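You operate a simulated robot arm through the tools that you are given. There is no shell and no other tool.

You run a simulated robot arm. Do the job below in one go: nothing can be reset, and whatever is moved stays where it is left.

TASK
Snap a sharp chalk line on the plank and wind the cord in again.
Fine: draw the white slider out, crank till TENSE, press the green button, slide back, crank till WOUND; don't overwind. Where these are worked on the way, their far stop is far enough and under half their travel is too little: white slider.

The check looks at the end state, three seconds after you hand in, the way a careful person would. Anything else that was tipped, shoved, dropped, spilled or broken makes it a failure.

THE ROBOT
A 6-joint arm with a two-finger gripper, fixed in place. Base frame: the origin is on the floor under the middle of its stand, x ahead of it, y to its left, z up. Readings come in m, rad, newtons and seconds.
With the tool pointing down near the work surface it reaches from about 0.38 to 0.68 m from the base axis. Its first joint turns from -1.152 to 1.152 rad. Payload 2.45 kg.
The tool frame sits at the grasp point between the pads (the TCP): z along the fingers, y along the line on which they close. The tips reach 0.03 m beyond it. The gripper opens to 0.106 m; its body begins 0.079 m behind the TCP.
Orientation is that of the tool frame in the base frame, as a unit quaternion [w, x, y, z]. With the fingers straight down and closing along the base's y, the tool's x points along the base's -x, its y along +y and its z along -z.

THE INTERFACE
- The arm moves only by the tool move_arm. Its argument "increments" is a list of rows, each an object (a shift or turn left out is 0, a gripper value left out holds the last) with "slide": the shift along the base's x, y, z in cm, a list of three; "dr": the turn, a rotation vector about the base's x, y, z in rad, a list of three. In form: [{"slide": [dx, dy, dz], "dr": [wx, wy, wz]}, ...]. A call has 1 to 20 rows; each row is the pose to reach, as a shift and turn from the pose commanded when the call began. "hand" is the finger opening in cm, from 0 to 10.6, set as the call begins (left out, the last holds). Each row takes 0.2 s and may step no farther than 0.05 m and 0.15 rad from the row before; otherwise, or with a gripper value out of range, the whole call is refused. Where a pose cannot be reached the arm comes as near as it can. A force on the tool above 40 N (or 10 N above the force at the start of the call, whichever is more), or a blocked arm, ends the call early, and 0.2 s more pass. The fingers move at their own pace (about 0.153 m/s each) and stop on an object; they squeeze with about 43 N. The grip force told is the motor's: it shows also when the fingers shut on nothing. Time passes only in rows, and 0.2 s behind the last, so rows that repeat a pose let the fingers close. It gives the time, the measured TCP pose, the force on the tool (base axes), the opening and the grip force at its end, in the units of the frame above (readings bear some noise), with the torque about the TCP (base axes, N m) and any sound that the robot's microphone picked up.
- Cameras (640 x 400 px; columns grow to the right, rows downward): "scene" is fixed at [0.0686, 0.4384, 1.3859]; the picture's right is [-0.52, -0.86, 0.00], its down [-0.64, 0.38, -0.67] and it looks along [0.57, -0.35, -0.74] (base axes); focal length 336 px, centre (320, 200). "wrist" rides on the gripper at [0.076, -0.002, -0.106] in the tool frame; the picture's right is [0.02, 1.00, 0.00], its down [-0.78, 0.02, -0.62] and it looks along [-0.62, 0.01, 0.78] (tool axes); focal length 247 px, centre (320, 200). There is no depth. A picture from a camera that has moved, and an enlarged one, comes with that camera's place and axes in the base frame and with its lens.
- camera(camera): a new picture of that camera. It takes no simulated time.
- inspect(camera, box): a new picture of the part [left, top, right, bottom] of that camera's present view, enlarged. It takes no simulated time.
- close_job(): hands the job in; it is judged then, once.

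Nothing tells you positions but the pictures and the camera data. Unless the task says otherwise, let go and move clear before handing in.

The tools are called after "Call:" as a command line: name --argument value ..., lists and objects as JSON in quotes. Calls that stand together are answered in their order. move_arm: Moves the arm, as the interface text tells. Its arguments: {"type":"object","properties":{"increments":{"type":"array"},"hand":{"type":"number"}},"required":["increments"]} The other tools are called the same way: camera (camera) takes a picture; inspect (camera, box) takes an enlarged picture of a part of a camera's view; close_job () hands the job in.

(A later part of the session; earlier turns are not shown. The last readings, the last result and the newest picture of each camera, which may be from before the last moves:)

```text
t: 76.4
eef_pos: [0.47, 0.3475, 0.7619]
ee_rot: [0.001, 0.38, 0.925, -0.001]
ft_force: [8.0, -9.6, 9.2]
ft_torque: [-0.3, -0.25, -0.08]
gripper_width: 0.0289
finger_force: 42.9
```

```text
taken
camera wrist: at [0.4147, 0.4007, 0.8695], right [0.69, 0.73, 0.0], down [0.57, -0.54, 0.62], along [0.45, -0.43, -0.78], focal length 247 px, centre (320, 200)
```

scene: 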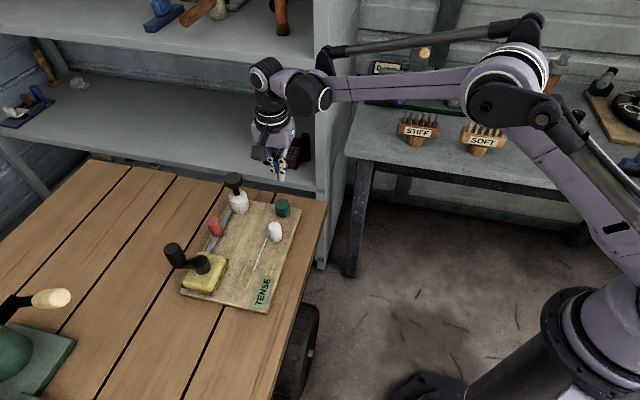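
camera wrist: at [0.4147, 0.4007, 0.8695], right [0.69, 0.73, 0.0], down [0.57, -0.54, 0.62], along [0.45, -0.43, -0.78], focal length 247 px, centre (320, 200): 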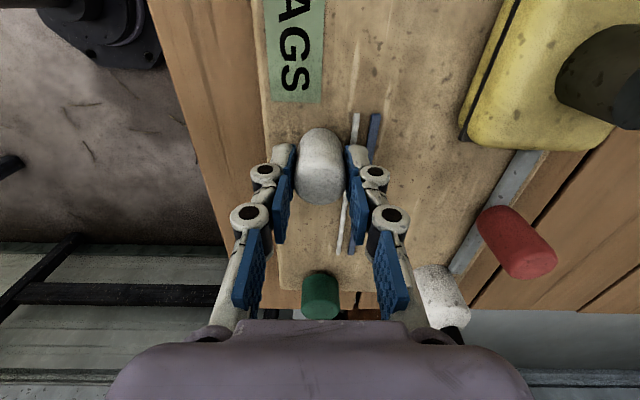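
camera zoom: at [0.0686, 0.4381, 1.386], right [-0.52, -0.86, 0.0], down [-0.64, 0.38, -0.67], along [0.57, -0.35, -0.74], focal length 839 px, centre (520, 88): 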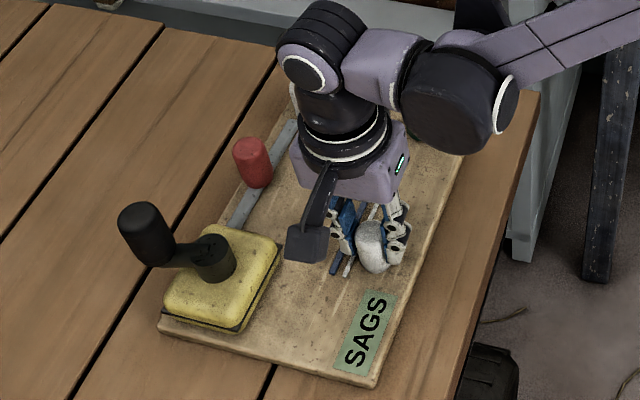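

The slider is on its home stop, and the board is back within about 2 mm of where it started. I'll let go and lift clear.

Call:
move_arm --hand 6.5 --increments '[{"slide": [0.15, -0.15, 0]}, {"slide": [0.15, -0.15, 0]}, {"slide": [0.15, -0.15, 0]}, {"slide": [0.15, -0.15, 3]}, {"slide": [0.15, -0.15, 6.5]}, {"slide": [0.15, -0.15, 10.5]}, {"slide": [0.15, -0.15, 13.5]}, {"slide": [0.15, -0.15, 13.5]}]'

Call:
inspect --camera "scene" --box '[160, 165, 320, 325]'

Call:
camera --camera "wrist"

```text
t: 78.2
eef_pos: [0.4704, 0.3495, 0.898]
ee_rot: [0.0, 0.38, 0.925, -0.001]
ft_force: [0.1, 0.2, 0.2]
ft_torque: [0.04, 0.0, 0.02]
gripper_width: 0.065
finger_force: 0.1
```

```text
2.50 times, centred on (240, 245) of scene
camera zoom: at [0.0686, 0.4384, 1.3859], right [-0.52, -0.86, 0.0], down [-0.64, 0.38, -0.67], along [0.57, -0.35, -0.74], focal length 839 px, centre (520, 88)
```

zoom: 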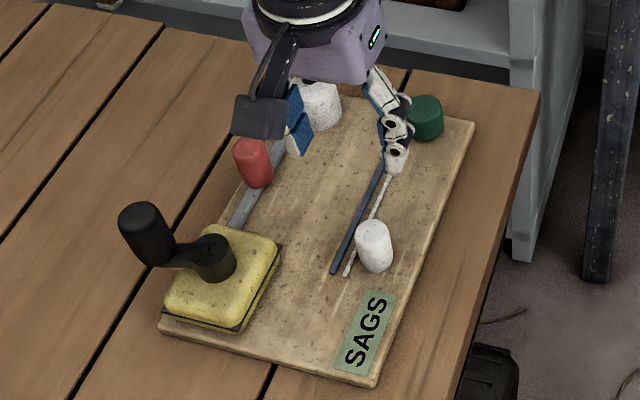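

```text
taken
camera wrist: at [0.4157, 0.4023, 1.005], right [0.69, 0.73, 0.0], down [0.57, -0.54, 0.62], along [0.45, -0.43, -0.78], focal length 247 px, centre (320, 200)
```

wrist: 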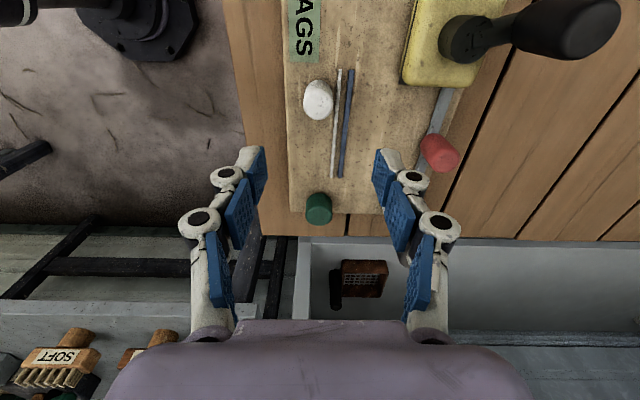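

The slider is home next to the sign, as at the start, with the chalk line in place. Now I wind the cord in, so I'll go back over the hub with the yaw turned to line up with the crank arm.

Call:
move_arm --hand 6 --increments '[{"slide": [0.2, 0.8, 0], "dr": [0, 0, 0.14]}, {"slide": [0.5, 1.7, 0], "dr": [0, 0, 0.28]}, {"slide": [0.8, 2.6, 0], "dr": [0, 0, 0.42]}, {"slide": [1.0, 3.5, 0], "dr": [0, 0, 0.56]}, {"slide": [1.3, 4.5, 0], "dr": [0, 0, 0.7]}, {"slide": [1.6, 5.5, 0], "dr": [0, 0, 0.84]}, {"slide": [1.9, 6.5, -0.5], "dr": [0, 0, 0.98]}, {"slide": [2.2, 7.5, -1], "dr": [0, 0, 1.12]}, {"slide": [2.5, 8.5, -1.5], "dr": [0, 0, 1.26]}, {"slide": [2.8, 9.5, -2], "dr": [0, 0, 1.4]}, {"slide": [3.1, 10.5, -2.3], "dr": [0, 0, 1.54]}, {"slide": [3.3, 11.5, -2.6], "dr": [0, 0, 1.68]}, {"slide": [3.5, 12.2, -2.6], "dr": [0, 0, 1.8]}, {"slide": [3.5, 12.2, -2.6], "dr": [0, 0, 1.867]}, {"slide": [3.5, 12.2, -2.6], "dr": [0, 0, 1.867]}]'

Call:
camera --camera "wrist"

Call:
inspect --camera "wrist" --box '[260, 60, 380, 200]'

Call:
inspect --camera "scene" --box '[140, 190, 300, 330]'

```text
t: 81.4
eef_pos: [0.504, 0.4684, 0.8722]
ee_rot: [0.0, -0.517, 0.856, -0.001]
ft_force: [-0.3, -0.1, -0.9]
ft_torque: [-0.02, 0.0, -0.03]
gripper_width: 0.06
finger_force: 0.0
```

```text
taken
camera wrist: at [0.4712, 0.4011, 0.9787], right [-0.9, 0.45, 0.0], down [0.35, 0.7, 0.62], along [0.28, 0.56, -0.78], focal length 247 px, centre (320, 200)
```

wrist: 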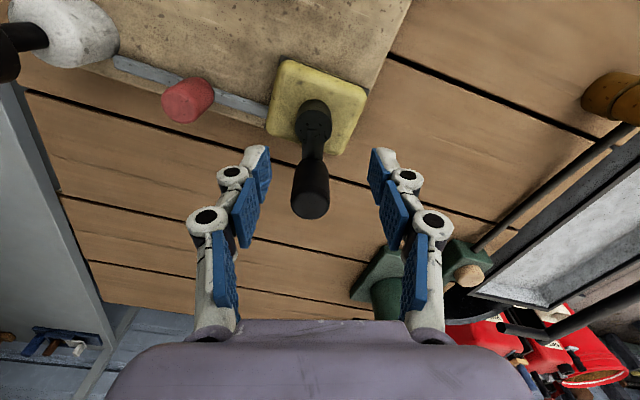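

```text
2.86 times, centred on (320, 130) of wrist
camera zoom: at [0.4712, 0.4011, 0.9787], right [-0.9, 0.45, 0.0], down [0.35, 0.7, 0.62], along [0.28, 0.56, -0.78], focal length 706 px, centre (320, 400)
```

zoom: 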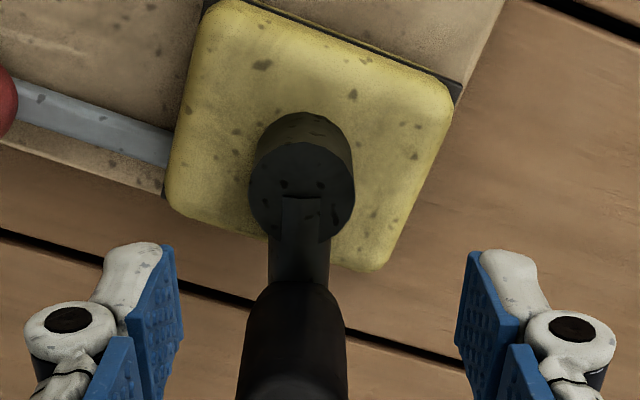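

```text
2.86 times, centred on (220, 260) of scene
camera zoom: at [0.0686, 0.4384, 1.3859], right [-0.52, -0.86, 0.0], down [-0.64, 0.38, -0.67], along [0.57, -0.35, -0.74], focal length 958 px, centre (606, 29)
```

zoom: 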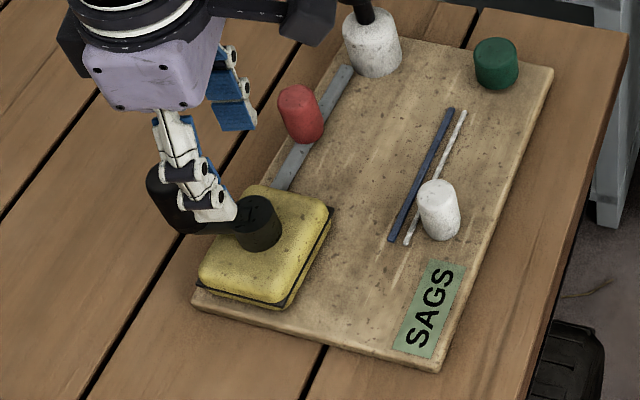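

The hub is about 8 mm further out than my axis, at around (0.512, 0.472). I'll correct that while lowering partway, then recheck.

Call:
move_arm --increments '[{"slide": [0.4, 0.18, -1]}, {"slide": [0.8, 0.36, -1.5]}, {"slide": [0.8, 0.36, -1.5]}]'

Call:
inspect --camera "wrist" --box '[260, 60, 380, 200]'

```text
t: 82.2
eef_pos: [0.5132, 0.4729, 0.8569]
ee_rot: [0.001, -0.517, 0.856, -0.001]
ft_force: [-0.2, 0.3, -0.3]
ft_torque: [-0.04, 0.0, -0.04]
gripper_width: 0.06
finger_force: 0.1
```

```text
2.86 times, centred on (320, 130) of wrist
camera zoom: at [0.4788, 0.4047, 0.9644], right [-0.89, 0.45, 0.0], down [0.35, 0.7, 0.62], along [0.28, 0.56, -0.78], focal length 706 px, centre (320, 400)
```

zoom: 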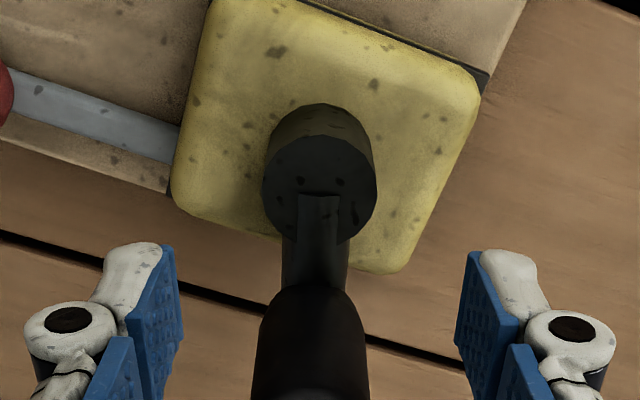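

The hub is centred now. I'll lower onto it and grip.

Call:
move_arm --increments '[{"slide": [0, 0, -2]}, {"slide": [0, 0, -4]}, {"slide": [0, 0, -5.7]}, {"slide": [0, 0, -7.0]}, {"slide": [0, 0, -7.0]}]'

Call:
move_arm --hand 0 --increments '[{"slide": [0, 0, 0]}, {"slide": [0, 0, 0]}, {"slide": [0, 0, 0]}]'

Call:
camera --camera "wrist"

Call:
inspect --camera "scene" --box '[140, 190, 300, 330]'

```text
t: 83.4
eef_pos: [0.5102, 0.4693, 0.7884]
ee_rot: [0.001, -0.518, 0.856, 0.001]
ft_force: [-0.3, 1.0, 1.4]
ft_torque: [0.02, 0.01, -0.03]
gripper_width: 0.06
finger_force: 0.1
out of reach, approached as far as the arm can: row 4, 5
```

```text
t: 84.2
eef_pos: [0.5104, 0.4696, 0.7886]
ee_rot: [0.001, -0.517, 0.856, -0.001]
ft_force: [3.7, -0.6, 4.8]
ft_torque: [0.07, -0.07, -0.03]
gripper_width: 0.0311
finger_force: 42.6
```

```text
taken
camera wrist: at [0.4761, 0.3999, 0.8949], right [-0.89, 0.45, 0.0], down [0.35, 0.7, 0.62], along [0.28, 0.56, -0.78], focal length 247 px, centre (320, 200)
```

wrist: 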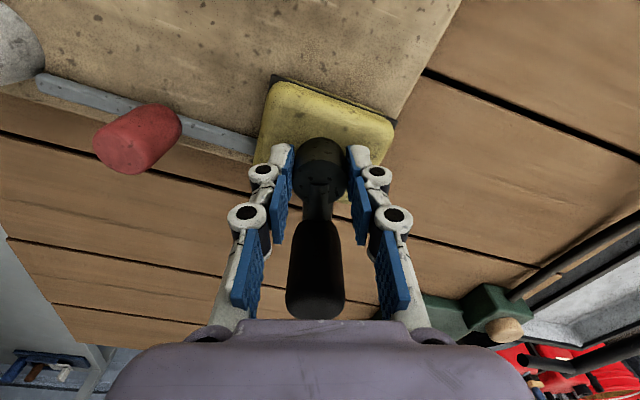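

```text
2.86 times, centred on (220, 260) of scene
camera zoom: at [0.0686, 0.4383, 1.386], right [-0.52, -0.86, 0.0], down [-0.64, 0.38, -0.67], along [0.57, -0.35, -0.74], focal length 958 px, centre (606, 29)
```

zoom: 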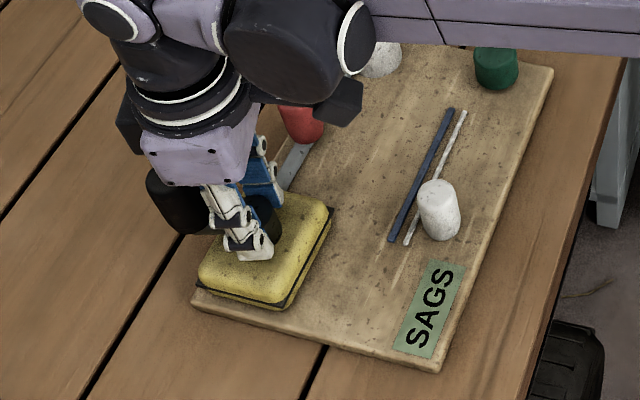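

I've gripped the hub, but the arm stopped about 3 mm short of its centre. To avoid pushing the board while twisting, I'll open, add a tiny outward tilt for reach, centre, and regrip.

Call:
move_arm --hand 6 --increments '[{"slide": [0, 0, 0]}, {"slide": [0, 0, 0]}, {"slide": [0, 0, 0], "dr": [0.01, -0.011, 0]}, {"slide": [0.1, 0.12, 0], "dr": [0.017, -0.0185, 0]}, {"slide": [0.2, 0.25, 0], "dr": [0.017, -0.0185, 0]}, {"slide": [0.2, 0.25, 0], "dr": [0.017, -0.0185, 0]}]'

Call:
camera --camera "wrist"

Call:
inspect --camera "wrist" --box '[250, 100, 390, 240]'

```text
t: 85.6
eef_pos: [0.5113, 0.4708, 0.7879]
ee_rot: [0.012, -0.517, 0.856, 0.002]
ft_force: [-0.7, 0.1, 0.8]
ft_torque: [-0.03, 0.01, 0.02]
gripper_width: 0.0601
finger_force: 0.1
```

```text
taken
camera wrist: at [0.4757, 0.4013, 0.8926], right [-0.89, 0.45, -0.01], down [0.34, 0.69, 0.64], along [0.29, 0.57, -0.77], focal length 247 px, centre (320, 200)
```

wrist: 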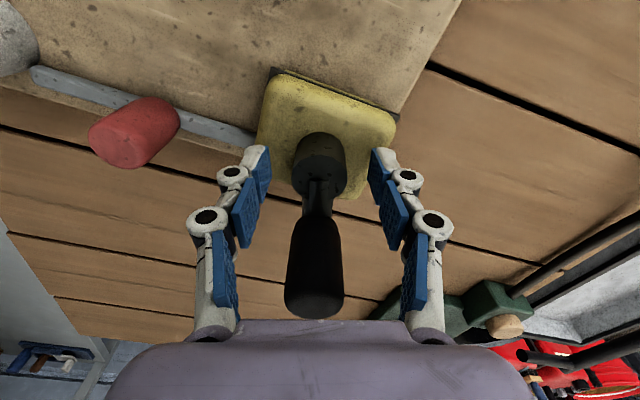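

```text
2.86 times, centred on (320, 170) of wrist
camera zoom: at [0.4757, 0.4013, 0.8926], right [-0.89, 0.45, -0.01], down [0.34, 0.69, 0.64], along [0.29, 0.57, -0.77], focal length 706 px, centre (320, 286)
```

zoom: 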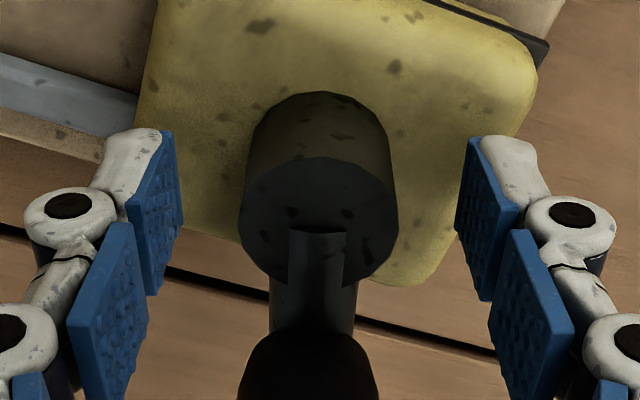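

Call:
move_arm --increments '[{"slide": [0.08, 0.14, 0]}, {"slide": [0.08, 0.14, 0]}]'

Call:
move_arm --hand 0 --increments '[{"slide": [0, 0, 0]}, {"slide": [0, 0, 0]}, {"slide": [0, 0, 0]}]'

Call:
inspect --camera "scene" --box '[140, 190, 300, 330]'

```text
t: 86.2
eef_pos: [0.5126, 0.4731, 0.7876]
ee_rot: [0.012, -0.517, 0.856, 0.002]
ft_force: [0.1, 1.2, 0.5]
ft_torque: [-0.02, 0.01, 0.01]
gripper_width: 0.0599
finger_force: 0.1
```

```text
t: 87.0
eef_pos: [0.5113, 0.4714, 0.7885]
ee_rot: [0.012, -0.518, 0.855, 0.001]
ft_force: [2.8, 0.1, 7.7]
ft_torque: [-0.1, 0.0, -0.02]
gripper_width: 0.0303
finger_force: 42.9
```

```text
2.86 times, centred on (220, 260) of scene
camera zoom: at [0.0686, 0.4383, 1.386], right [-0.52, -0.86, 0.0], down [-0.64, 0.38, -0.67], along [0.57, -0.35, -0.74], focal length 958 px, centre (606, 29)
```

zoom: 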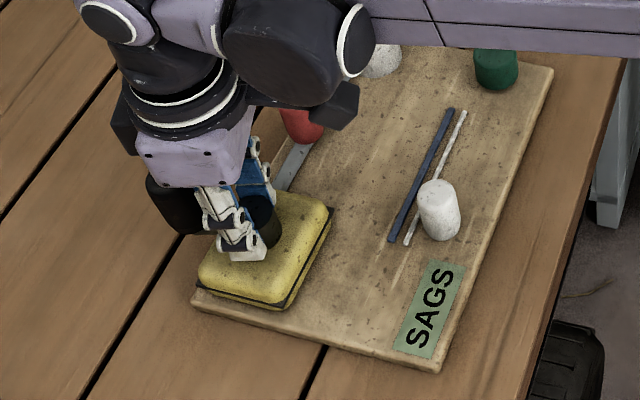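

I have a well-centred grip. I'll turn CW about the tool's own axis in steps of about 0.5 rad, checking the sign every time so I don't overwind.

Call:
move_arm --increments '[{"dr": [0.0018, 0.0017, -0.1]}, {"dr": [0.0037, 0.0034, -0.2]}, {"dr": [0.0055, 0.0051, -0.3]}, {"dr": [0.0074, 0.0068, -0.4]}, {"dr": [0.0092, 0.0085, -0.5]}, {"dr": [0.0092, 0.0085, -0.5]}]'

Call:
inspect --camera "scene" --box '[140, 190, 300, 330]'

```text
t: 88.4
eef_pos: [0.5127, 0.4718, 0.7876]
ee_rot: [0.012, -0.288, 0.958, 0.004]
ft_force: [9.8, -1.4, 19.3]
ft_torque: [-0.12, -0.11, -0.02]
gripper_width: 0.0304
finger_force: 43.0
```

```text
2.86 times, centred on (220, 260) of scene
camera zoom: at [0.0685, 0.4381, 1.3861], right [-0.52, -0.86, 0.0], down [-0.64, 0.38, -0.67], along [0.57, -0.34, -0.74], focal length 958 px, centre (606, 29)
```

zoom: 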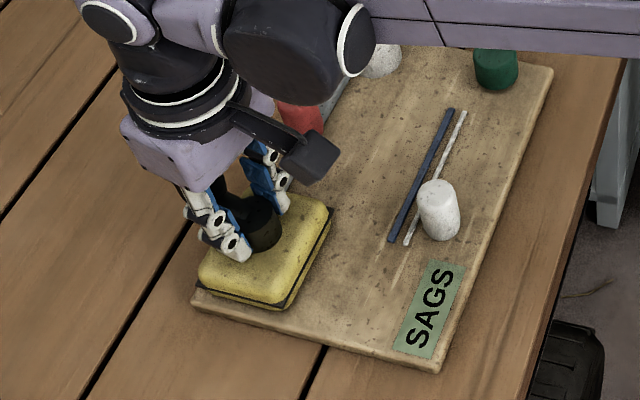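

SAGS still. I'll ease off the load and keep turning.

Call:
move_arm --increments '[{"slide": [0.12, -0.02, 0.1], "dr": [0.0018, 0.0017, -0.1]}, {"slide": [0.15, -0.02, 0.15], "dr": [0.0037, 0.0034, -0.2]}, {"slide": [0.15, -0.02, 0.15], "dr": [0.0055, 0.0051, -0.3]}, {"slide": [0.15, -0.02, 0.15], "dr": [0.0074, 0.0068, -0.4]}, {"slide": [0.15, -0.02, 0.15], "dr": [0.0092, 0.0085, -0.5]}, {"slide": [0.15, -0.02, 0.15], "dr": [0.0092, 0.0085, -0.5]}]'

Call:
inspect --camera "scene" --box '[140, 190, 300, 330]'

```text
t: 89.8
eef_pos: [0.5141, 0.4718, 0.7889]
ee_rot: [0.01, -0.043, 0.999, 0.008]
ft_force: [0.8, -2.7, 0.3]
ft_torque: [-0.09, -0.42, -0.06]
gripper_width: 0.0308
finger_force: 42.9
```

```text
2.86 times, centred on (220, 260) of scene
camera zoom: at [0.0688, 0.4386, 1.3859], right [-0.52, -0.86, 0.0], down [-0.64, 0.38, -0.67], along [0.57, -0.35, -0.74], focal length 958 px, centre (606, 29)
```

zoom: 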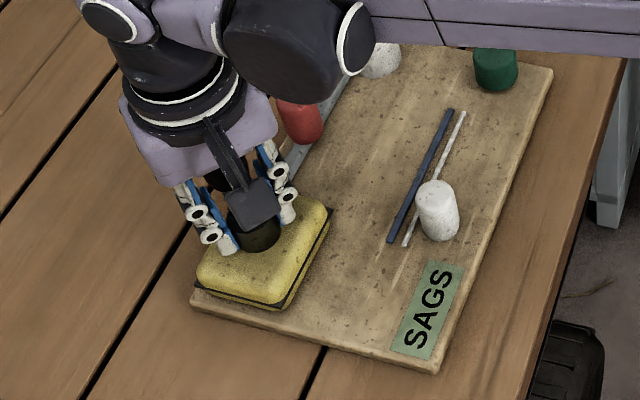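

Call:
move_arm --increments '[{"dr": [0.0018, 0.0017, -0.1]}, {"dr": [0.0037, 0.0034, -0.2]}, {"dr": [0.0055, 0.0051, -0.3]}, {"dr": [0.0074, 0.0068, -0.4]}, {"dr": [0.0092, 0.0085, -0.5]}, {"dr": [0.0092, 0.0085, -0.5]}]'

Call:
inspect --camera "scene" --box '[140, 190, 300, 330]'

```text
t: 91.2
eef_pos: [0.5132, 0.4722, 0.789]
ee_rot: [0.007, 0.206, 0.979, 0.009]
ft_force: [0.1, -1.2, -0.2]
ft_torque: [-0.6, -1.08, -0.06]
gripper_width: 0.0305
finger_force: 42.7
```

```text
2.86 times, centred on (220, 260) of scene
camera zoom: at [0.0687, 0.4385, 1.3859], right [-0.52, -0.86, 0.0], down [-0.64, 0.38, -0.67], along [0.57, -0.35, -0.74], focal length 958 px, centre (606, 29)
```

zoom: 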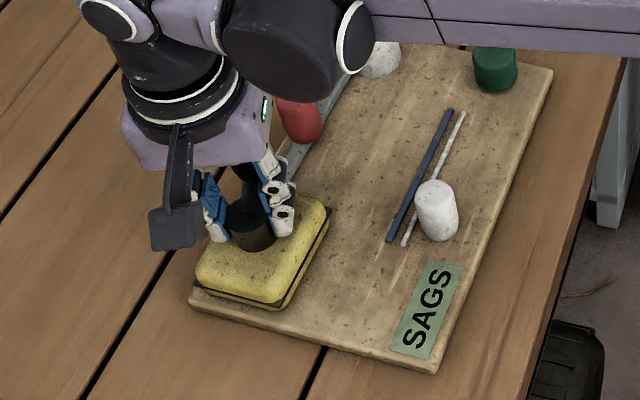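

SAGS still, and the board is steady. I'll continue CW.

Call:
move_arm --increments '[{"dr": [0.0018, 0.0017, -0.1]}, {"dr": [0.0037, 0.0034, -0.2]}, {"dr": [0.0055, 0.0051, -0.3]}, {"dr": [0.0074, 0.0068, -0.4]}, {"dr": [0.0092, 0.0085, -0.5]}, {"dr": [0.0092, 0.0085, -0.5]}]'

Call:
inspect --camera "scene" --box '[140, 190, 300, 330]'

```text
t: 92.6
eef_pos: [0.5135, 0.4724, 0.7875]
ee_rot: [0.004, 0.442, 0.897, 0.012]
ft_force: [0.7, -4.7, -0.3]
ft_torque: [-0.98, -0.58, -0.05]
gripper_width: 0.0306
finger_force: 43.2
```

```text
2.86 times, centred on (220, 260) of scene
camera zoom: at [0.0688, 0.4385, 1.3859], right [-0.52, -0.86, 0.0], down [-0.64, 0.38, -0.67], along [0.57, -0.35, -0.74], focal length 958 px, centre (606, 29)
```

zoom: 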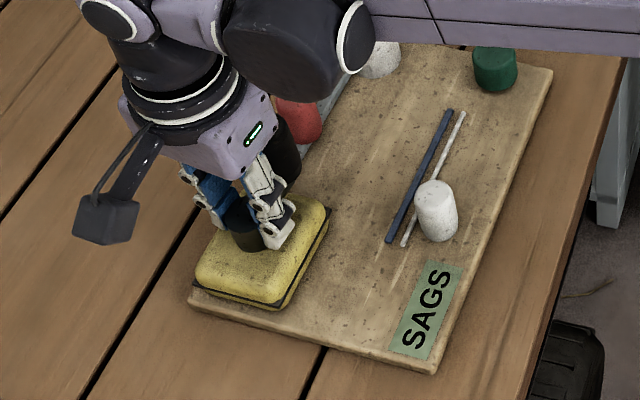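

Call:
move_arm --increments '[{"slide": [0, -0.03, 0], "dr": [0.0018, 0.0017, -0.1]}, {"slide": [0, -0.05, 0], "dr": [0.0037, 0.0034, -0.2]}, {"slide": [0, -0.05, 0], "dr": [0.0055, 0.0051, -0.3]}, {"slide": [0, -0.05, 0], "dr": [0.0074, 0.0068, -0.4]}, {"slide": [0, -0.05, 0], "dr": [0.0092, 0.0085, -0.5]}, {"slide": [0, -0.05, 0], "dr": [0.0092, 0.0085, -0.5]}]'

Call:
inspect --camera "scene" --box '[140, 190, 300, 330]'

```text
t: 94.0
eef_pos: [0.5136, 0.4727, 0.7892]
ee_rot: [0.0, 0.651, 0.759, 0.012]
ft_force: [-0.8, -3.9, -0.8]
ft_torque: [-1.06, -0.21, -0.03]
gripper_width: 0.0306
finger_force: 43.0
```

```text
2.86 times, centred on (220, 260) of scene
camera zoom: at [0.0688, 0.4385, 1.3859], right [-0.52, -0.86, 0.0], down [-0.64, 0.38, -0.67], along [0.57, -0.35, -0.74], focal length 958 px, centre (606, 29)
```

zoom: 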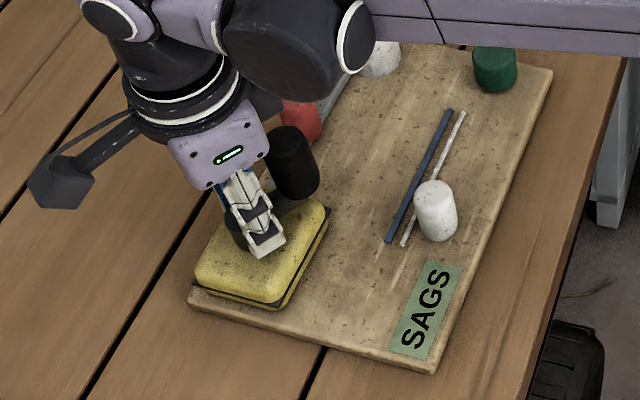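

Call:
move_arm --increments '[{"dr": [0.0018, 0.0017, -0.1]}, {"dr": [0.0037, 0.0034, -0.2]}, {"dr": [0.0055, 0.0051, -0.3]}, {"dr": [0.0074, 0.0068, -0.4]}, {"dr": [0.0092, 0.0085, -0.5]}, {"dr": [0.0092, 0.0085, -0.5]}]'

Call:
inspect --camera "scene" --box '[140, 190, 300, 330]'

Call:
camera --camera "wrist"

```text
t: 95.4
eef_pos: [0.512, 0.4731, 0.7886]
ee_rot: [-0.004, 0.818, 0.575, 0.012]
ft_force: [1.2, -1.8, 1.1]
ft_torque: [-0.5, 0.14, -0.07]
gripper_width: 0.0311
finger_force: 43.1
```

```text
2.86 times, centred on (220, 260) of scene
camera zoom: at [0.0688, 0.4386, 1.3859], right [-0.52, -0.86, 0.0], down [-0.64, 0.38, -0.67], along [0.57, -0.35, -0.74], focal length 958 px, centre (606, 29)
```

zoom: 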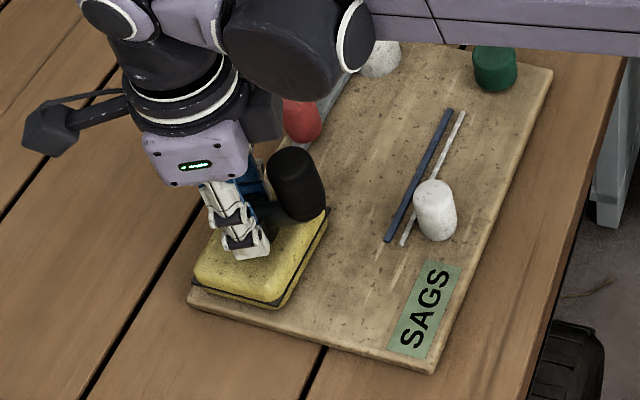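

```text
taken
camera wrist: at [0.5366, 0.5432, 0.8978], right [0.95, -0.32, 0.01], down [-0.26, -0.75, 0.6], along [-0.18, -0.57, -0.8], focal length 247 px, centre (320, 200)
```

wrist: 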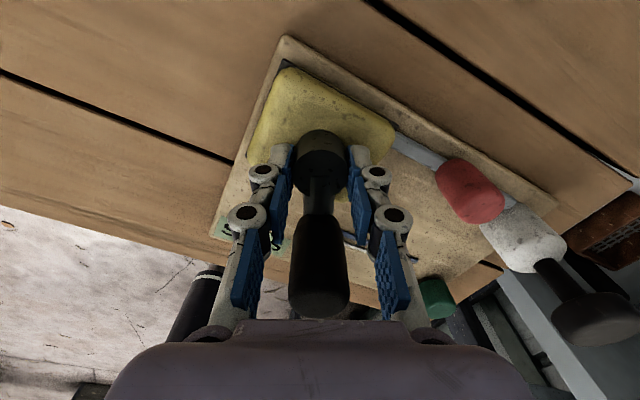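

SAGS still after about half a turn this stroke, and the cord is still out. I'll use the last bit of this stroke, then regrip.

Call:
move_arm --increments '[{"dr": [0.0018, 0.0017, -0.1]}, {"dr": [0.0037, 0.0034, -0.2]}, {"dr": [0.0052, 0.0048, -0.28]}, {"dr": [0.0052, 0.0048, -0.28]}]'

Call:
inspect --camera "scene" --box '[140, 190, 300, 330]'

```text
t: 96.4
eef_pos: [0.5131, 0.4733, 0.7886]
ee_rot: [-0.005, 0.89, 0.457, 0.012]
ft_force: [-1.0, -0.9, -0.2]
ft_torque: [-0.49, 0.16, -0.05]
gripper_width: 0.0307
finger_force: 43.2
```

```text
2.86 times, centred on (220, 260) of scene
camera zoom: at [0.0688, 0.4386, 1.3859], right [-0.52, -0.86, 0.0], down [-0.64, 0.38, -0.67], along [0.57, -0.35, -0.74], focal length 958 px, centre (606, 29)
```

zoom: 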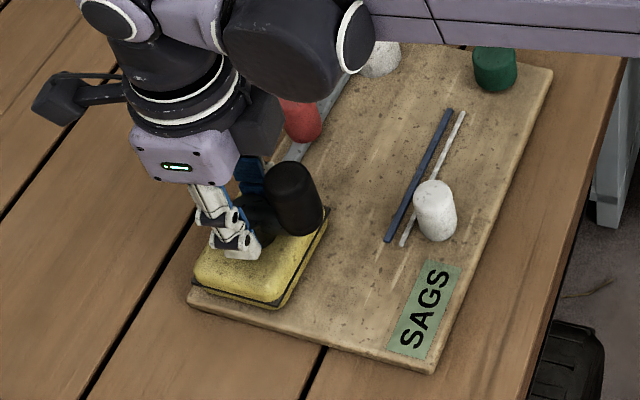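

Still SAGS after about a full turn in total. I'll open, lift above the handle and wind the wrist back for another long CW stroke.

Call:
move_arm --hand 6 --increments '[{"slide": [0, 0, 0]}, {"slide": [0, 0, 0]}, {"slide": [0, 0, 2]}, {"slide": [0, 0, 5]}, {"slide": [0, 0, 8]}, {"slide": [0, 0, 8]}]'

Call:
inspect --camera "scene" --box '[140, 190, 300, 330]'

Call:
camera --camera "wrist"

```text
t: 97.8
eef_pos: [0.5142, 0.4718, 0.8704]
ee_rot: [-0.004, 0.89, 0.456, 0.013]
ft_force: [0.3, -0.2, -0.7]
ft_torque: [0.0, 0.0, 0.01]
gripper_width: 0.0603
finger_force: 0.1
```

```text
2.86 times, centred on (220, 260) of scene
camera zoom: at [0.0686, 0.4384, 1.3859], right [-0.52, -0.86, 0.0], down [-0.64, 0.38, -0.67], along [0.57, -0.35, -0.74], focal length 958 px, centre (606, 29)
```

zoom: 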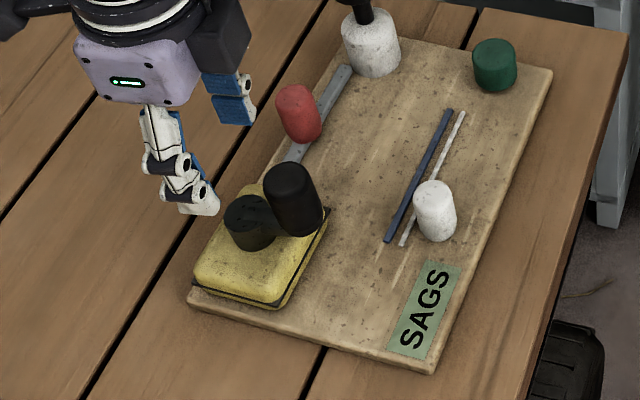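

```text
taken
camera wrist: at [0.5559, 0.5335, 0.9786], right [0.82, -0.57, 0.0], down [-0.45, -0.66, 0.6], along [-0.34, -0.5, -0.8], focal length 247 px, centre (320, 200)
```

wrist: 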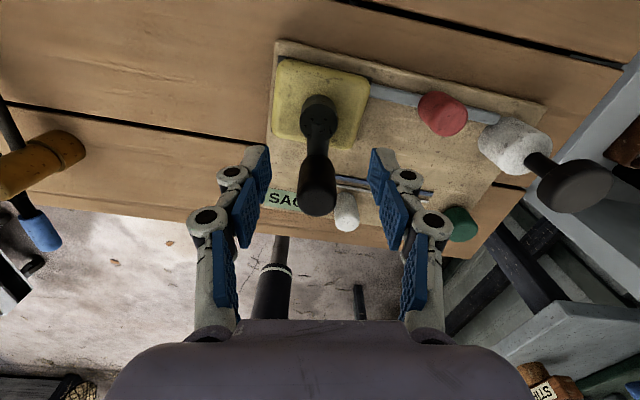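

The crank has made about a full turn. I'll wind the hand's yaw back up in two calls.

Call:
move_arm --increments '[{"dr": [-0.0027, -0.0025, 0.147]}, {"dr": [-0.0054, -0.005, 0.294]}, {"dr": [-0.0081, -0.0075, 0.441]}, {"dr": [-0.0108, -0.01, 0.588]}, {"dr": [-0.0135, -0.0125, 0.735]}, {"dr": [-0.0162, -0.015, 0.882]}, {"dr": [-0.0189, -0.0175, 1.029]}, {"dr": [-0.0216, -0.02, 1.176]}, {"dr": [-0.0243, -0.0225, 1.323]}, {"dr": [-0.027, -0.025, 1.47]}, {"dr": [-0.0298, -0.0275, 1.617]}, {"dr": [-0.0325, -0.03, 1.764]}, {"dr": [-0.0352, -0.0325, 1.911]}, {"dr": [-0.0379, -0.035, 2.058]}, {"dr": [-0.0406, -0.0375, 2.205]}, {"dr": [-0.0433, -0.04, 2.352]}, {"dr": [-0.046, -0.0425, 2.499]}, {"dr": [-0.0487, -0.045, 2.646]}, {"dr": [-0.0514, -0.0475, 2.793]}, {"dr": [-0.0541, -0.05, 2.94]}]'

Call:
move_arm --increments '[{"dr": [-0.0027, -0.0025, 0.147]}, {"dr": [-0.0054, -0.005, 0.294]}, {"dr": [-0.0081, -0.0075, 0.441]}, {"dr": [-0.0108, -0.01, 0.588]}, {"dr": [-0.0135, -0.0125, 0.735]}, {"dr": [-0.0162, -0.015, 0.882]}, {"dr": [-0.0189, -0.0175, 1.029]}, {"dr": [-0.0216, -0.02, 1.176]}, {"dr": [-0.0243, -0.0225, 1.323]}, {"dr": [-0.027, -0.025, 1.47]}, {"dr": [-0.0298, -0.0275, 1.617]}, {"dr": [-0.0325, -0.03, 1.764]}, {"dr": [-0.0352, -0.0325, 1.911]}, {"dr": [-0.0379, -0.035, 2.058]}, {"dr": [-0.0406, -0.0375, 2.205]}, {"dr": [-0.0433, -0.04, 2.352]}, {"dr": [-0.046, -0.0425, 2.499]}, {"dr": [-0.0487, -0.045, 2.646]}, {"dr": [-0.0514, -0.0475, 2.793]}, {"dr": [-0.0541, -0.05, 2.94]}]'

Call:
camera --camera "wrist"

Call:
inspect --camera "wrist" --box '[260, 60, 380, 200]'

```text
t: 102.0
eef_pos: [0.5134, 0.4713, 0.8695]
ee_rot: [0.011, -0.365, 0.931, 0.004]
ft_force: [-0.6, -0.3, -0.1]
ft_torque: [0.02, 0.02, -0.02]
gripper_width: 0.0601
finger_force: 0.0
```

```text
t: 106.2
eef_pos: [0.5138, 0.4736, 0.8694]
ee_rot: [-0.007, 0.963, 0.271, 0.011]
ft_force: [-0.5, -0.6, -0.1]
ft_torque: [-0.02, -0.01, -0.03]
gripper_width: 0.0601
finger_force: 0.1
```

```text
taken
camera wrist: at [0.5768, 0.5124, 0.9778], right [0.54, -0.84, -0.01], down [-0.67, -0.43, 0.6], along [-0.51, -0.32, -0.8], focal length 247 px, centre (320, 200)
```

wrist: 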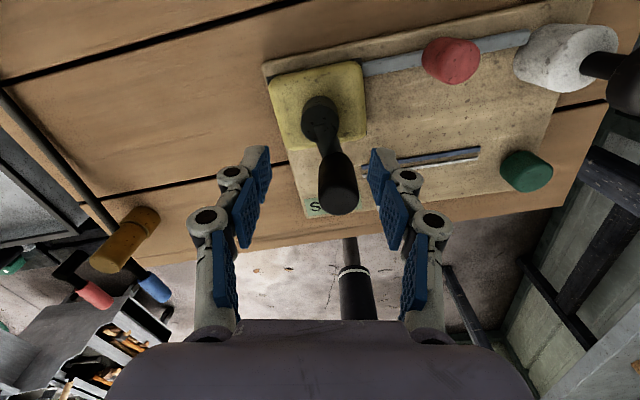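

```text
2.86 times, centred on (320, 130) of wrist
camera zoom: at [0.5768, 0.5124, 0.9778], right [0.54, -0.84, -0.01], down [-0.67, -0.43, 0.6], along [-0.51, -0.32, -0.8], focal length 706 px, centre (320, 400)
```

zoom: 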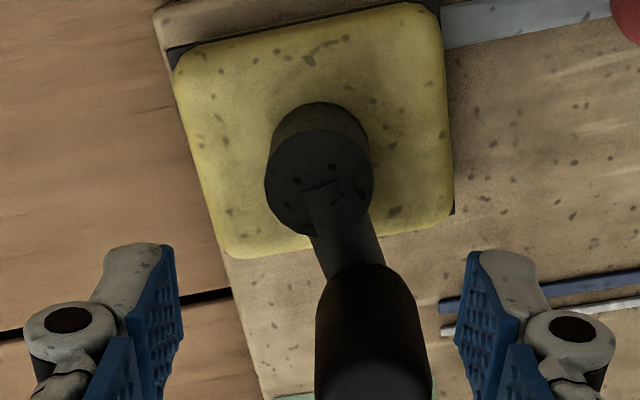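

The hub is centred again and the wrist has good room. I'll add a little more yaw, lower and grip.

Call:
move_arm --increments '[{"slide": [0, 0, -1], "dr": [-0.0022, -0.002, 0.12]}, {"slide": [0, 0, -2.5], "dr": [-0.0046, -0.0043, 0.25]}, {"slide": [0, 0, -4.5], "dr": [-0.0046, -0.0043, 0.25]}, {"slide": [0, 0, -6.5], "dr": [-0.0046, -0.0043, 0.25]}, {"slide": [0, 0, -8.1], "dr": [-0.0046, -0.0043, 0.25]}, {"slide": [0, 0, -8.1], "dr": [-0.0046, -0.0043, 0.25]}]'

Call:
camera --camera "wrist"

Call:
inspect --camera "scene" --box '[140, 190, 300, 330]'

```text
t: 107.6
eef_pos: [0.4642, 0.5208, 0.7881]
ee_rot: [0.006, 0.936, 0.352, 0.018]
ft_force: [-0.3, -0.6, -0.9]
ft_torque: [-0.01, 0.0, 0.0]
gripper_width: 0.06
finger_force: 0.0
out of reach, approached as far as the arm can: row 1, 2, 3, 4, 5, 6
```

```text
taken
camera wrist: at [0.5167, 0.5721, 0.8975], right [0.68, -0.74, 0.03], down [-0.6, -0.53, 0.6], along [-0.43, -0.42, -0.8], focal length 247 px, centre (320, 200)
```

wrist: 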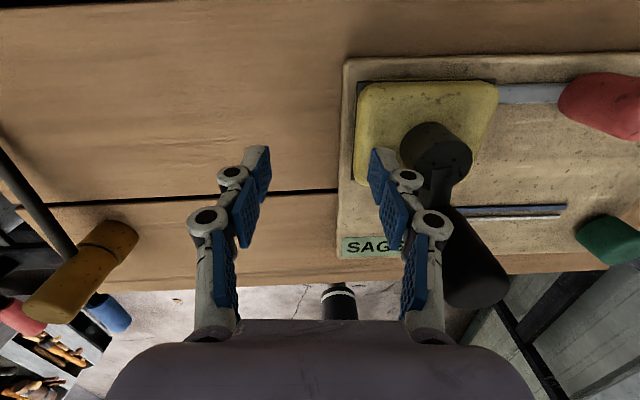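

```text
2.86 times, centred on (220, 260) of scene
camera zoom: at [0.0686, 0.4384, 1.3859], right [-0.52, -0.86, 0.0], down [-0.64, 0.38, -0.67], along [0.57, -0.35, -0.74], focal length 958 px, centre (606, 29)
```

zoom: 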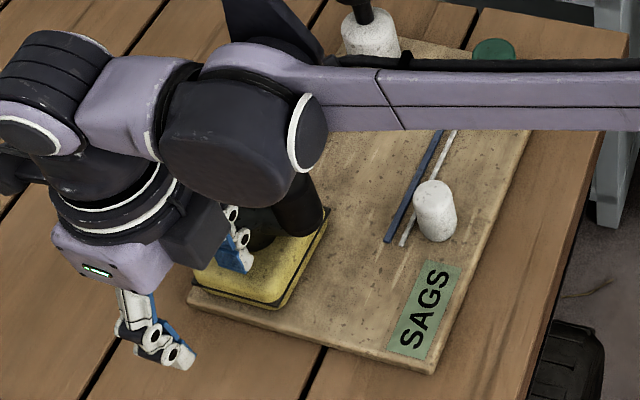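

The wrist hit its upper limit, and the arm swung the hand about 7 cm sideways to keep the yaw. It touched nothing (forces near zero) and the reel is unchanged. I'll lift straight up before anything else.

Call:
move_arm --increments '[{"slide": [0, 0, 2]}, {"slide": [0, 0, 5]}, {"slide": [0, 0, 8.2]}, {"slide": [0, 0, 8.2]}]'

Call:
camera --camera "wrist"

Call:
inspect --camera "scene" --box '[140, 190, 300, 330]'

```text
t: 108.6
eef_pos: [0.4642, 0.5198, 0.8709]
ee_rot: [0.006, 0.936, 0.352, 0.019]
ft_force: [-0.4, -0.5, -0.6]
ft_torque: [0.0, 0.01, -0.02]
gripper_width: 0.06
finger_force: 0.1
```

```text
taken
camera wrist: at [0.5165, 0.5722, 0.9802], right [0.68, -0.74, 0.02], down [-0.6, -0.53, 0.6], along [-0.43, -0.42, -0.8], focal length 247 px, centre (320, 200)
```

wrist: 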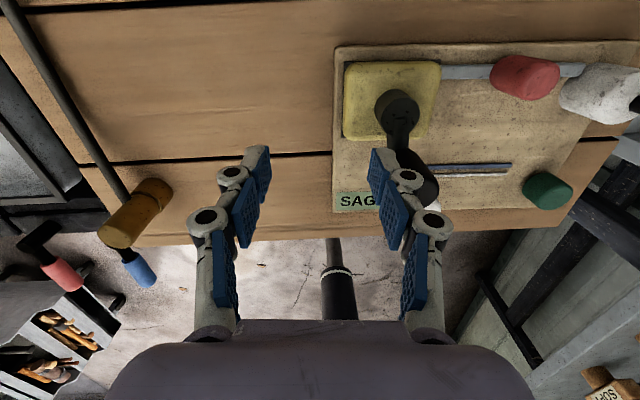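

```text
2.86 times, centred on (220, 260) of scene
camera zoom: at [0.0686, 0.4384, 1.3859], right [-0.52, -0.86, 0.0], down [-0.64, 0.38, -0.67], along [0.57, -0.35, -0.74], focal length 958 px, centre (606, 29)
```

zoom: 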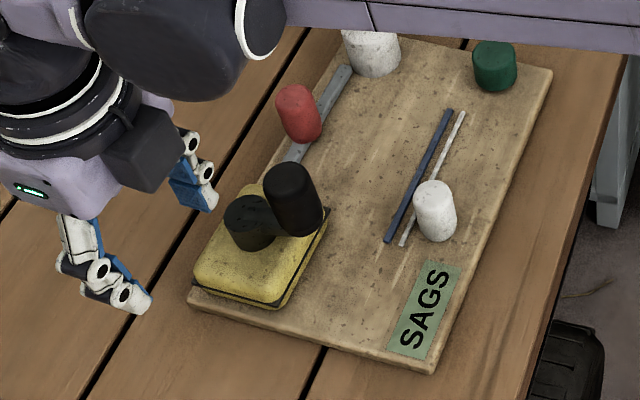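

Everything is unchanged. I'll go back over the hub with a slightly smaller yaw, inside the wrist's range, and recheck the centring.

Call:
move_arm --increments '[{"slide": [1.2, -1.2, 0.3], "dr": [0.006, 0.005, -0.06]}, {"slide": [2.4, -2.4, 0.3], "dr": [0.012, 0.01, -0.12]}, {"slide": [3.6, -3.5, 0.3], "dr": [0.018, 0.016, -0.18]}, {"slide": [4.9, -4.7, 0], "dr": [0.023, 0.021, -0.22]}, {"slide": [4.9, -4.7, 0], "dr": [0.023, 0.021, -0.22]}]'

Call:
camera --camera "wrist"

Call:
inspect --camera "wrist" --box '[260, 60, 380, 200]'

```text
t: 109.8
eef_pos: [0.5132, 0.4719, 0.8704]
ee_rot: [-0.006, 0.969, 0.247, 0.012]
ft_force: [-0.4, 0.0, 0.1]
ft_torque: [0.01, -0.02, -0.01]
gripper_width: 0.0601
finger_force: 0.0
```

```text
taken
camera wrist: at [0.5767, 0.5085, 0.9789], right [0.5, -0.87, -0.01], down [-0.69, -0.4, 0.6], along [-0.52, -0.29, -0.8], focal length 247 px, centre (320, 200)
```

wrist: 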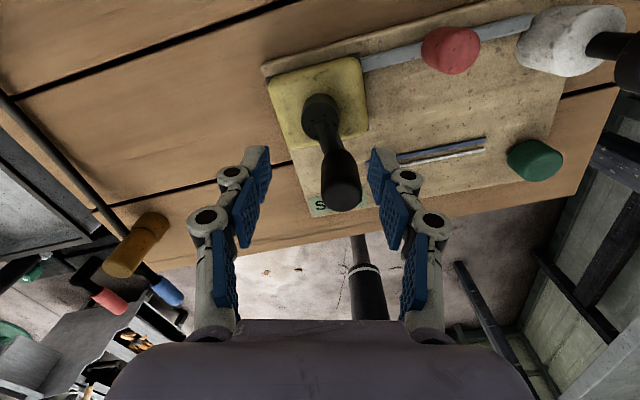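

```text
2.86 times, centred on (320, 130) of wrist
camera zoom: at [0.5767, 0.5085, 0.9789], right [0.5, -0.87, -0.01], down [-0.69, -0.4, 0.6], along [-0.52, -0.29, -0.8], focal length 706 px, centre (320, 400)
```

zoom: 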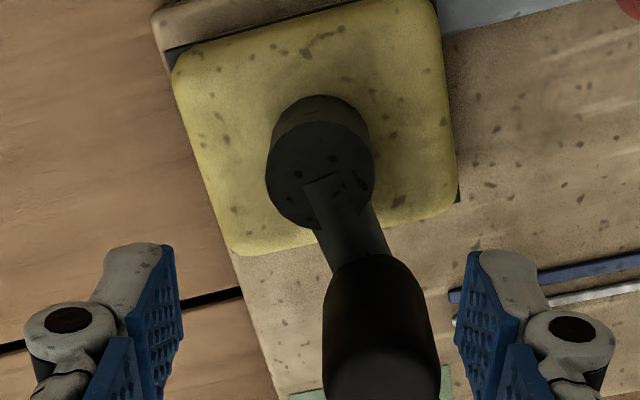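

I'm back over the hub with the handle clear of both fingers. I'll lower, then grip.

Call:
move_arm --hand 5.2 --increments '[{"slide": [0.08, 0.1, -1]}, {"slide": [0.08, 0.1, -3]}, {"slide": [0.08, 0.1, -5]}, {"slide": [0.08, 0.1, -6.7]}, {"slide": [0.08, 0.1, -8.1]}, {"slide": [0.08, 0.1, -8.1]}]'

Call:
camera --camera "wrist"

Call:
inspect --camera "scene" --box '[140, 190, 300, 330]'

```text
t: 111.2
eef_pos: [0.5129, 0.4734, 0.788]
ee_rot: [-0.006, 0.969, 0.248, 0.012]
ft_force: [-0.1, -0.8, -1.0]
ft_torque: [0.02, -0.01, 0.01]
gripper_width: 0.052
finger_force: 0.1
```

```text
taken
camera wrist: at [0.5778, 0.5096, 0.8977], right [0.5, -0.87, -0.01], down [-0.69, -0.4, 0.6], along [-0.52, -0.29, -0.8], focal length 247 px, centre (320, 200)
```

wrist: 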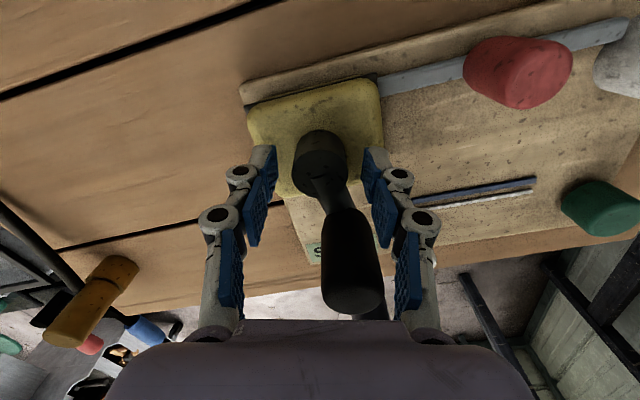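

```text
2.86 times, centred on (220, 260) of scene
camera zoom: at [0.0686, 0.4384, 1.3859], right [-0.52, -0.86, 0.0], down [-0.64, 0.38, -0.67], along [0.57, -0.35, -0.74], focal length 958 px, centre (606, 29)
```

zoom: 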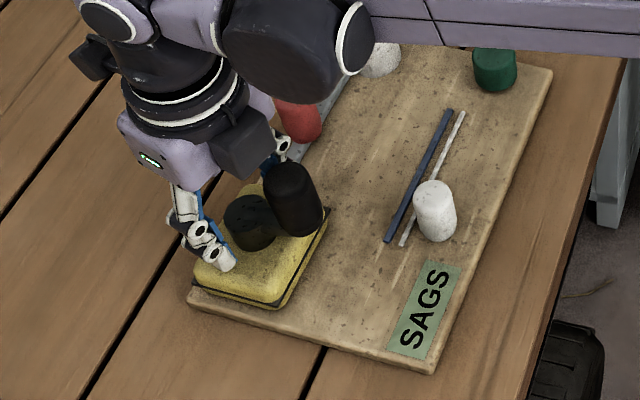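

The hub is between the fingers, and the handle just inside the right one. I'll close gently; at most this nudges the crank slightly in the winding direction.

Call:
move_arm --hand 0 --increments '[{"slide": [0, 0, 0]}, {"slide": [0, 0, 0]}, {"slide": [0, 0, 0]}]'

Call:
camera --camera "wrist"

Call:
inspect --camera "scene" --box '[140, 190, 300, 330]'

```text
t: 112.0
eef_pos: [0.5139, 0.4735, 0.7881]
ee_rot: [-0.007, 0.969, 0.248, 0.012]
ft_force: [2.0, 1.4, 2.7]
ft_torque: [0.05, -0.07, 0.04]
gripper_width: 0.0311
finger_force: 42.9
```

```text
taken
camera wrist: at [0.5778, 0.5096, 0.8981], right [0.5, -0.87, -0.01], down [-0.69, -0.4, 0.6], along [-0.52, -0.29, -0.8], focal length 247 px, centre (320, 200)
```

wrist: 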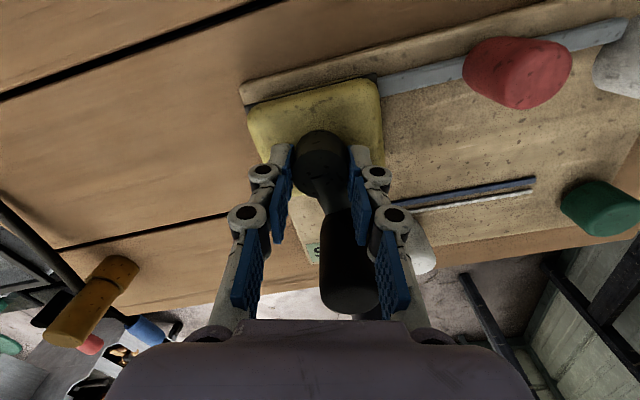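

```text
2.86 times, centred on (220, 260) of scene
camera zoom: at [0.0686, 0.4384, 1.386], right [-0.52, -0.86, 0.0], down [-0.64, 0.38, -0.67], along [0.57, -0.35, -0.74], focal length 958 px, centre (606, 29)
```

zoom: 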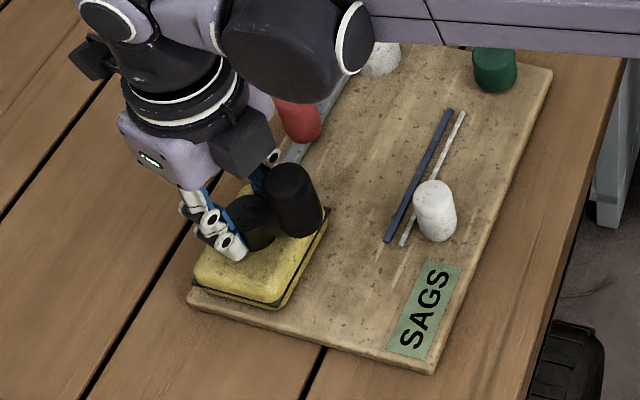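

Gripped. I'll continue CW in 0.4–0.5 rad steps, checking the sign each time.

Call:
move_arm --increments '[{"dr": [0.0018, 0.0017, -0.1]}, {"dr": [0.0037, 0.0034, -0.2]}, {"dr": [0.0055, 0.0051, -0.3]}, {"dr": [0.0074, 0.0068, -0.4]}, {"dr": [0.0092, 0.0085, -0.5]}, {"dr": [0.0092, 0.0085, -0.5]}]'

Call:
inspect --camera "scene" --box '[140, 190, 300, 330]'

```text
t: 113.4
eef_pos: [0.5132, 0.4742, 0.7888]
ee_rot: [-0.009, 1.0, 0.0, 0.011]
ft_force: [-0.9, 10.8, 6.9]
ft_torque: [0.42, -1.15, 0.03]
gripper_width: 0.0309
finger_force: 43.3
```

```text
2.86 times, centred on (220, 260) of scene
camera zoom: at [0.0685, 0.4385, 1.3859], right [-0.52, -0.86, 0.0], down [-0.64, 0.38, -0.67], along [0.57, -0.35, -0.74], focal length 958 px, centre (606, 29)
```

zoom: 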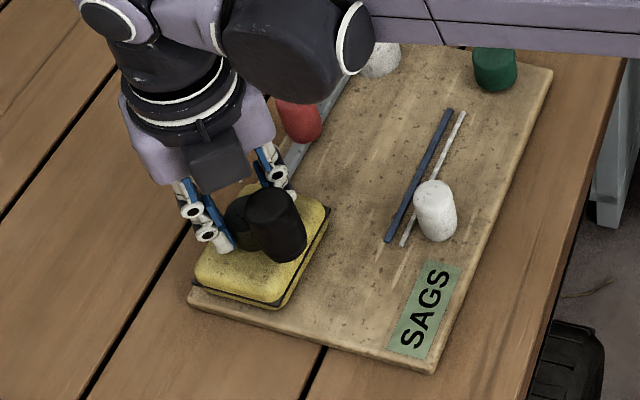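

Call:
move_arm --increments '[{"slide": [0, 0.1, 0.05], "dr": [0.0018, 0.0017, -0.1]}, {"slide": [0, 0.14, 0.08], "dr": [0.0037, 0.0034, -0.2]}, {"slide": [0, 0.14, 0.08], "dr": [0.0055, 0.0051, -0.3]}, {"slide": [0, 0.14, 0.08], "dr": [0.0074, 0.0068, -0.4]}, {"slide": [0, 0.14, 0.08], "dr": [0.0092, 0.0085, -0.5]}, {"slide": [0, 0.14, 0.08], "dr": [0.0092, 0.0085, -0.5]}]'

Call:
inspect --camera "scene" --box '[140, 190, 300, 330]'

```text
t: 114.8
eef_pos: [0.5134, 0.4723, 0.7895]
ee_rot: [-0.011, 0.968, -0.249, 0.009]
ft_force: [-1.0, -1.0, 0.7]
ft_torque: [-0.31, -0.29, -0.03]
gripper_width: 0.0308
finger_force: 43.4
```

```text
2.86 times, centred on (220, 260) of scene
camera zoom: at [0.0688, 0.4386, 1.3859], right [-0.52, -0.86, 0.0], down [-0.64, 0.38, -0.67], along [0.57, -0.35, -0.74], focal length 958 px, centre (606, 29)
```

zoom: 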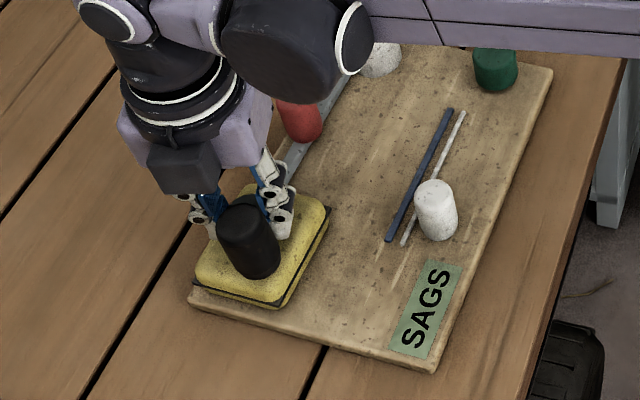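

The load is low again and the sign still reads SAGS. I'll carry on.

Call:
move_arm --increments '[{"dr": [0.0018, 0.0017, -0.1]}, {"dr": [0.0037, 0.0034, -0.2]}, {"dr": [0.0055, 0.0051, -0.3]}, {"dr": [0.0074, 0.0068, -0.4]}, {"dr": [0.0092, 0.0085, -0.5]}, {"dr": [0.0092, 0.0085, -0.5]}]'

Call:
inspect --camera "scene" --box '[140, 190, 300, 330]'

```text
t: 116.2
eef_pos: [0.5134, 0.4741, 0.7892]
ee_rot: [-0.013, 0.877, -0.48, 0.006]
ft_force: [1.0, 0.7, -0.3]
ft_torque: [-0.85, -0.8, 0.02]
gripper_width: 0.0308
finger_force: 42.8
```

```text
2.86 times, centred on (220, 260) of scene
camera zoom: at [0.0688, 0.4386, 1.3859], right [-0.52, -0.86, 0.0], down [-0.64, 0.38, -0.67], along [0.57, -0.35, -0.74], focal length 958 px, centre (606, 29)
```

zoom: 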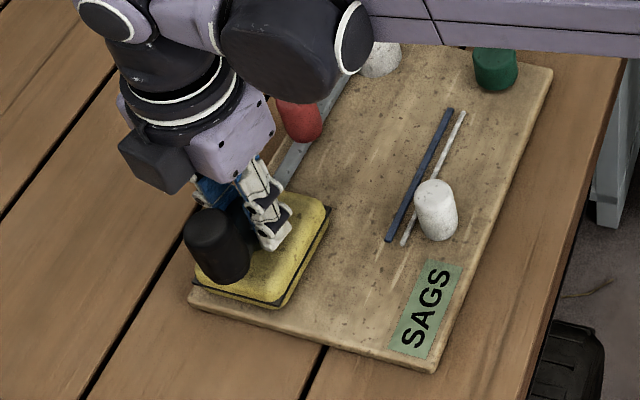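

Call:
move_arm --increments '[{"dr": [0.0018, 0.0017, -0.1]}, {"dr": [0.0037, 0.0034, -0.2]}, {"dr": [0.0055, 0.0051, -0.3]}, {"dr": [0.0074, 0.0068, -0.4]}, {"dr": [0.0092, 0.0085, -0.5]}, {"dr": [0.0092, 0.0085, -0.5]}]'

Call:
inspect --camera "scene" --box '[140, 190, 300, 330]'

```text
t: 117.6
eef_pos: [0.5125, 0.4726, 0.7903]
ee_rot: [-0.012, 0.731, -0.682, 0.002]
ft_force: [-0.4, 0.2, -0.6]
ft_torque: [-0.9, -0.16, -0.03]
gripper_width: 0.0306
finger_force: 43.3
```

```text
2.86 times, centred on (220, 260) of scene
camera zoom: at [0.0688, 0.4386, 1.3859], right [-0.52, -0.86, 0.0], down [-0.64, 0.38, -0.67], along [0.57, -0.35, -0.74], focal length 958 px, centre (606, 29)
```

zoom: 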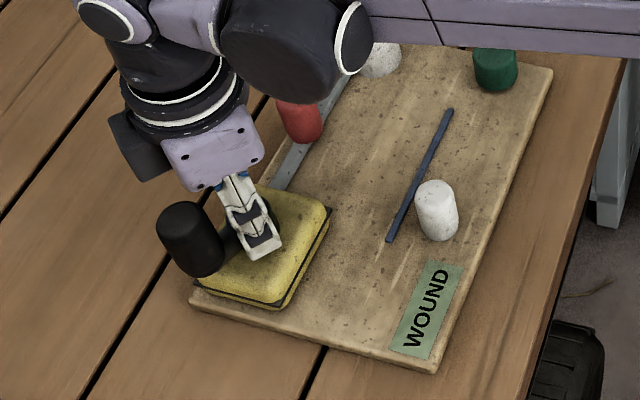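

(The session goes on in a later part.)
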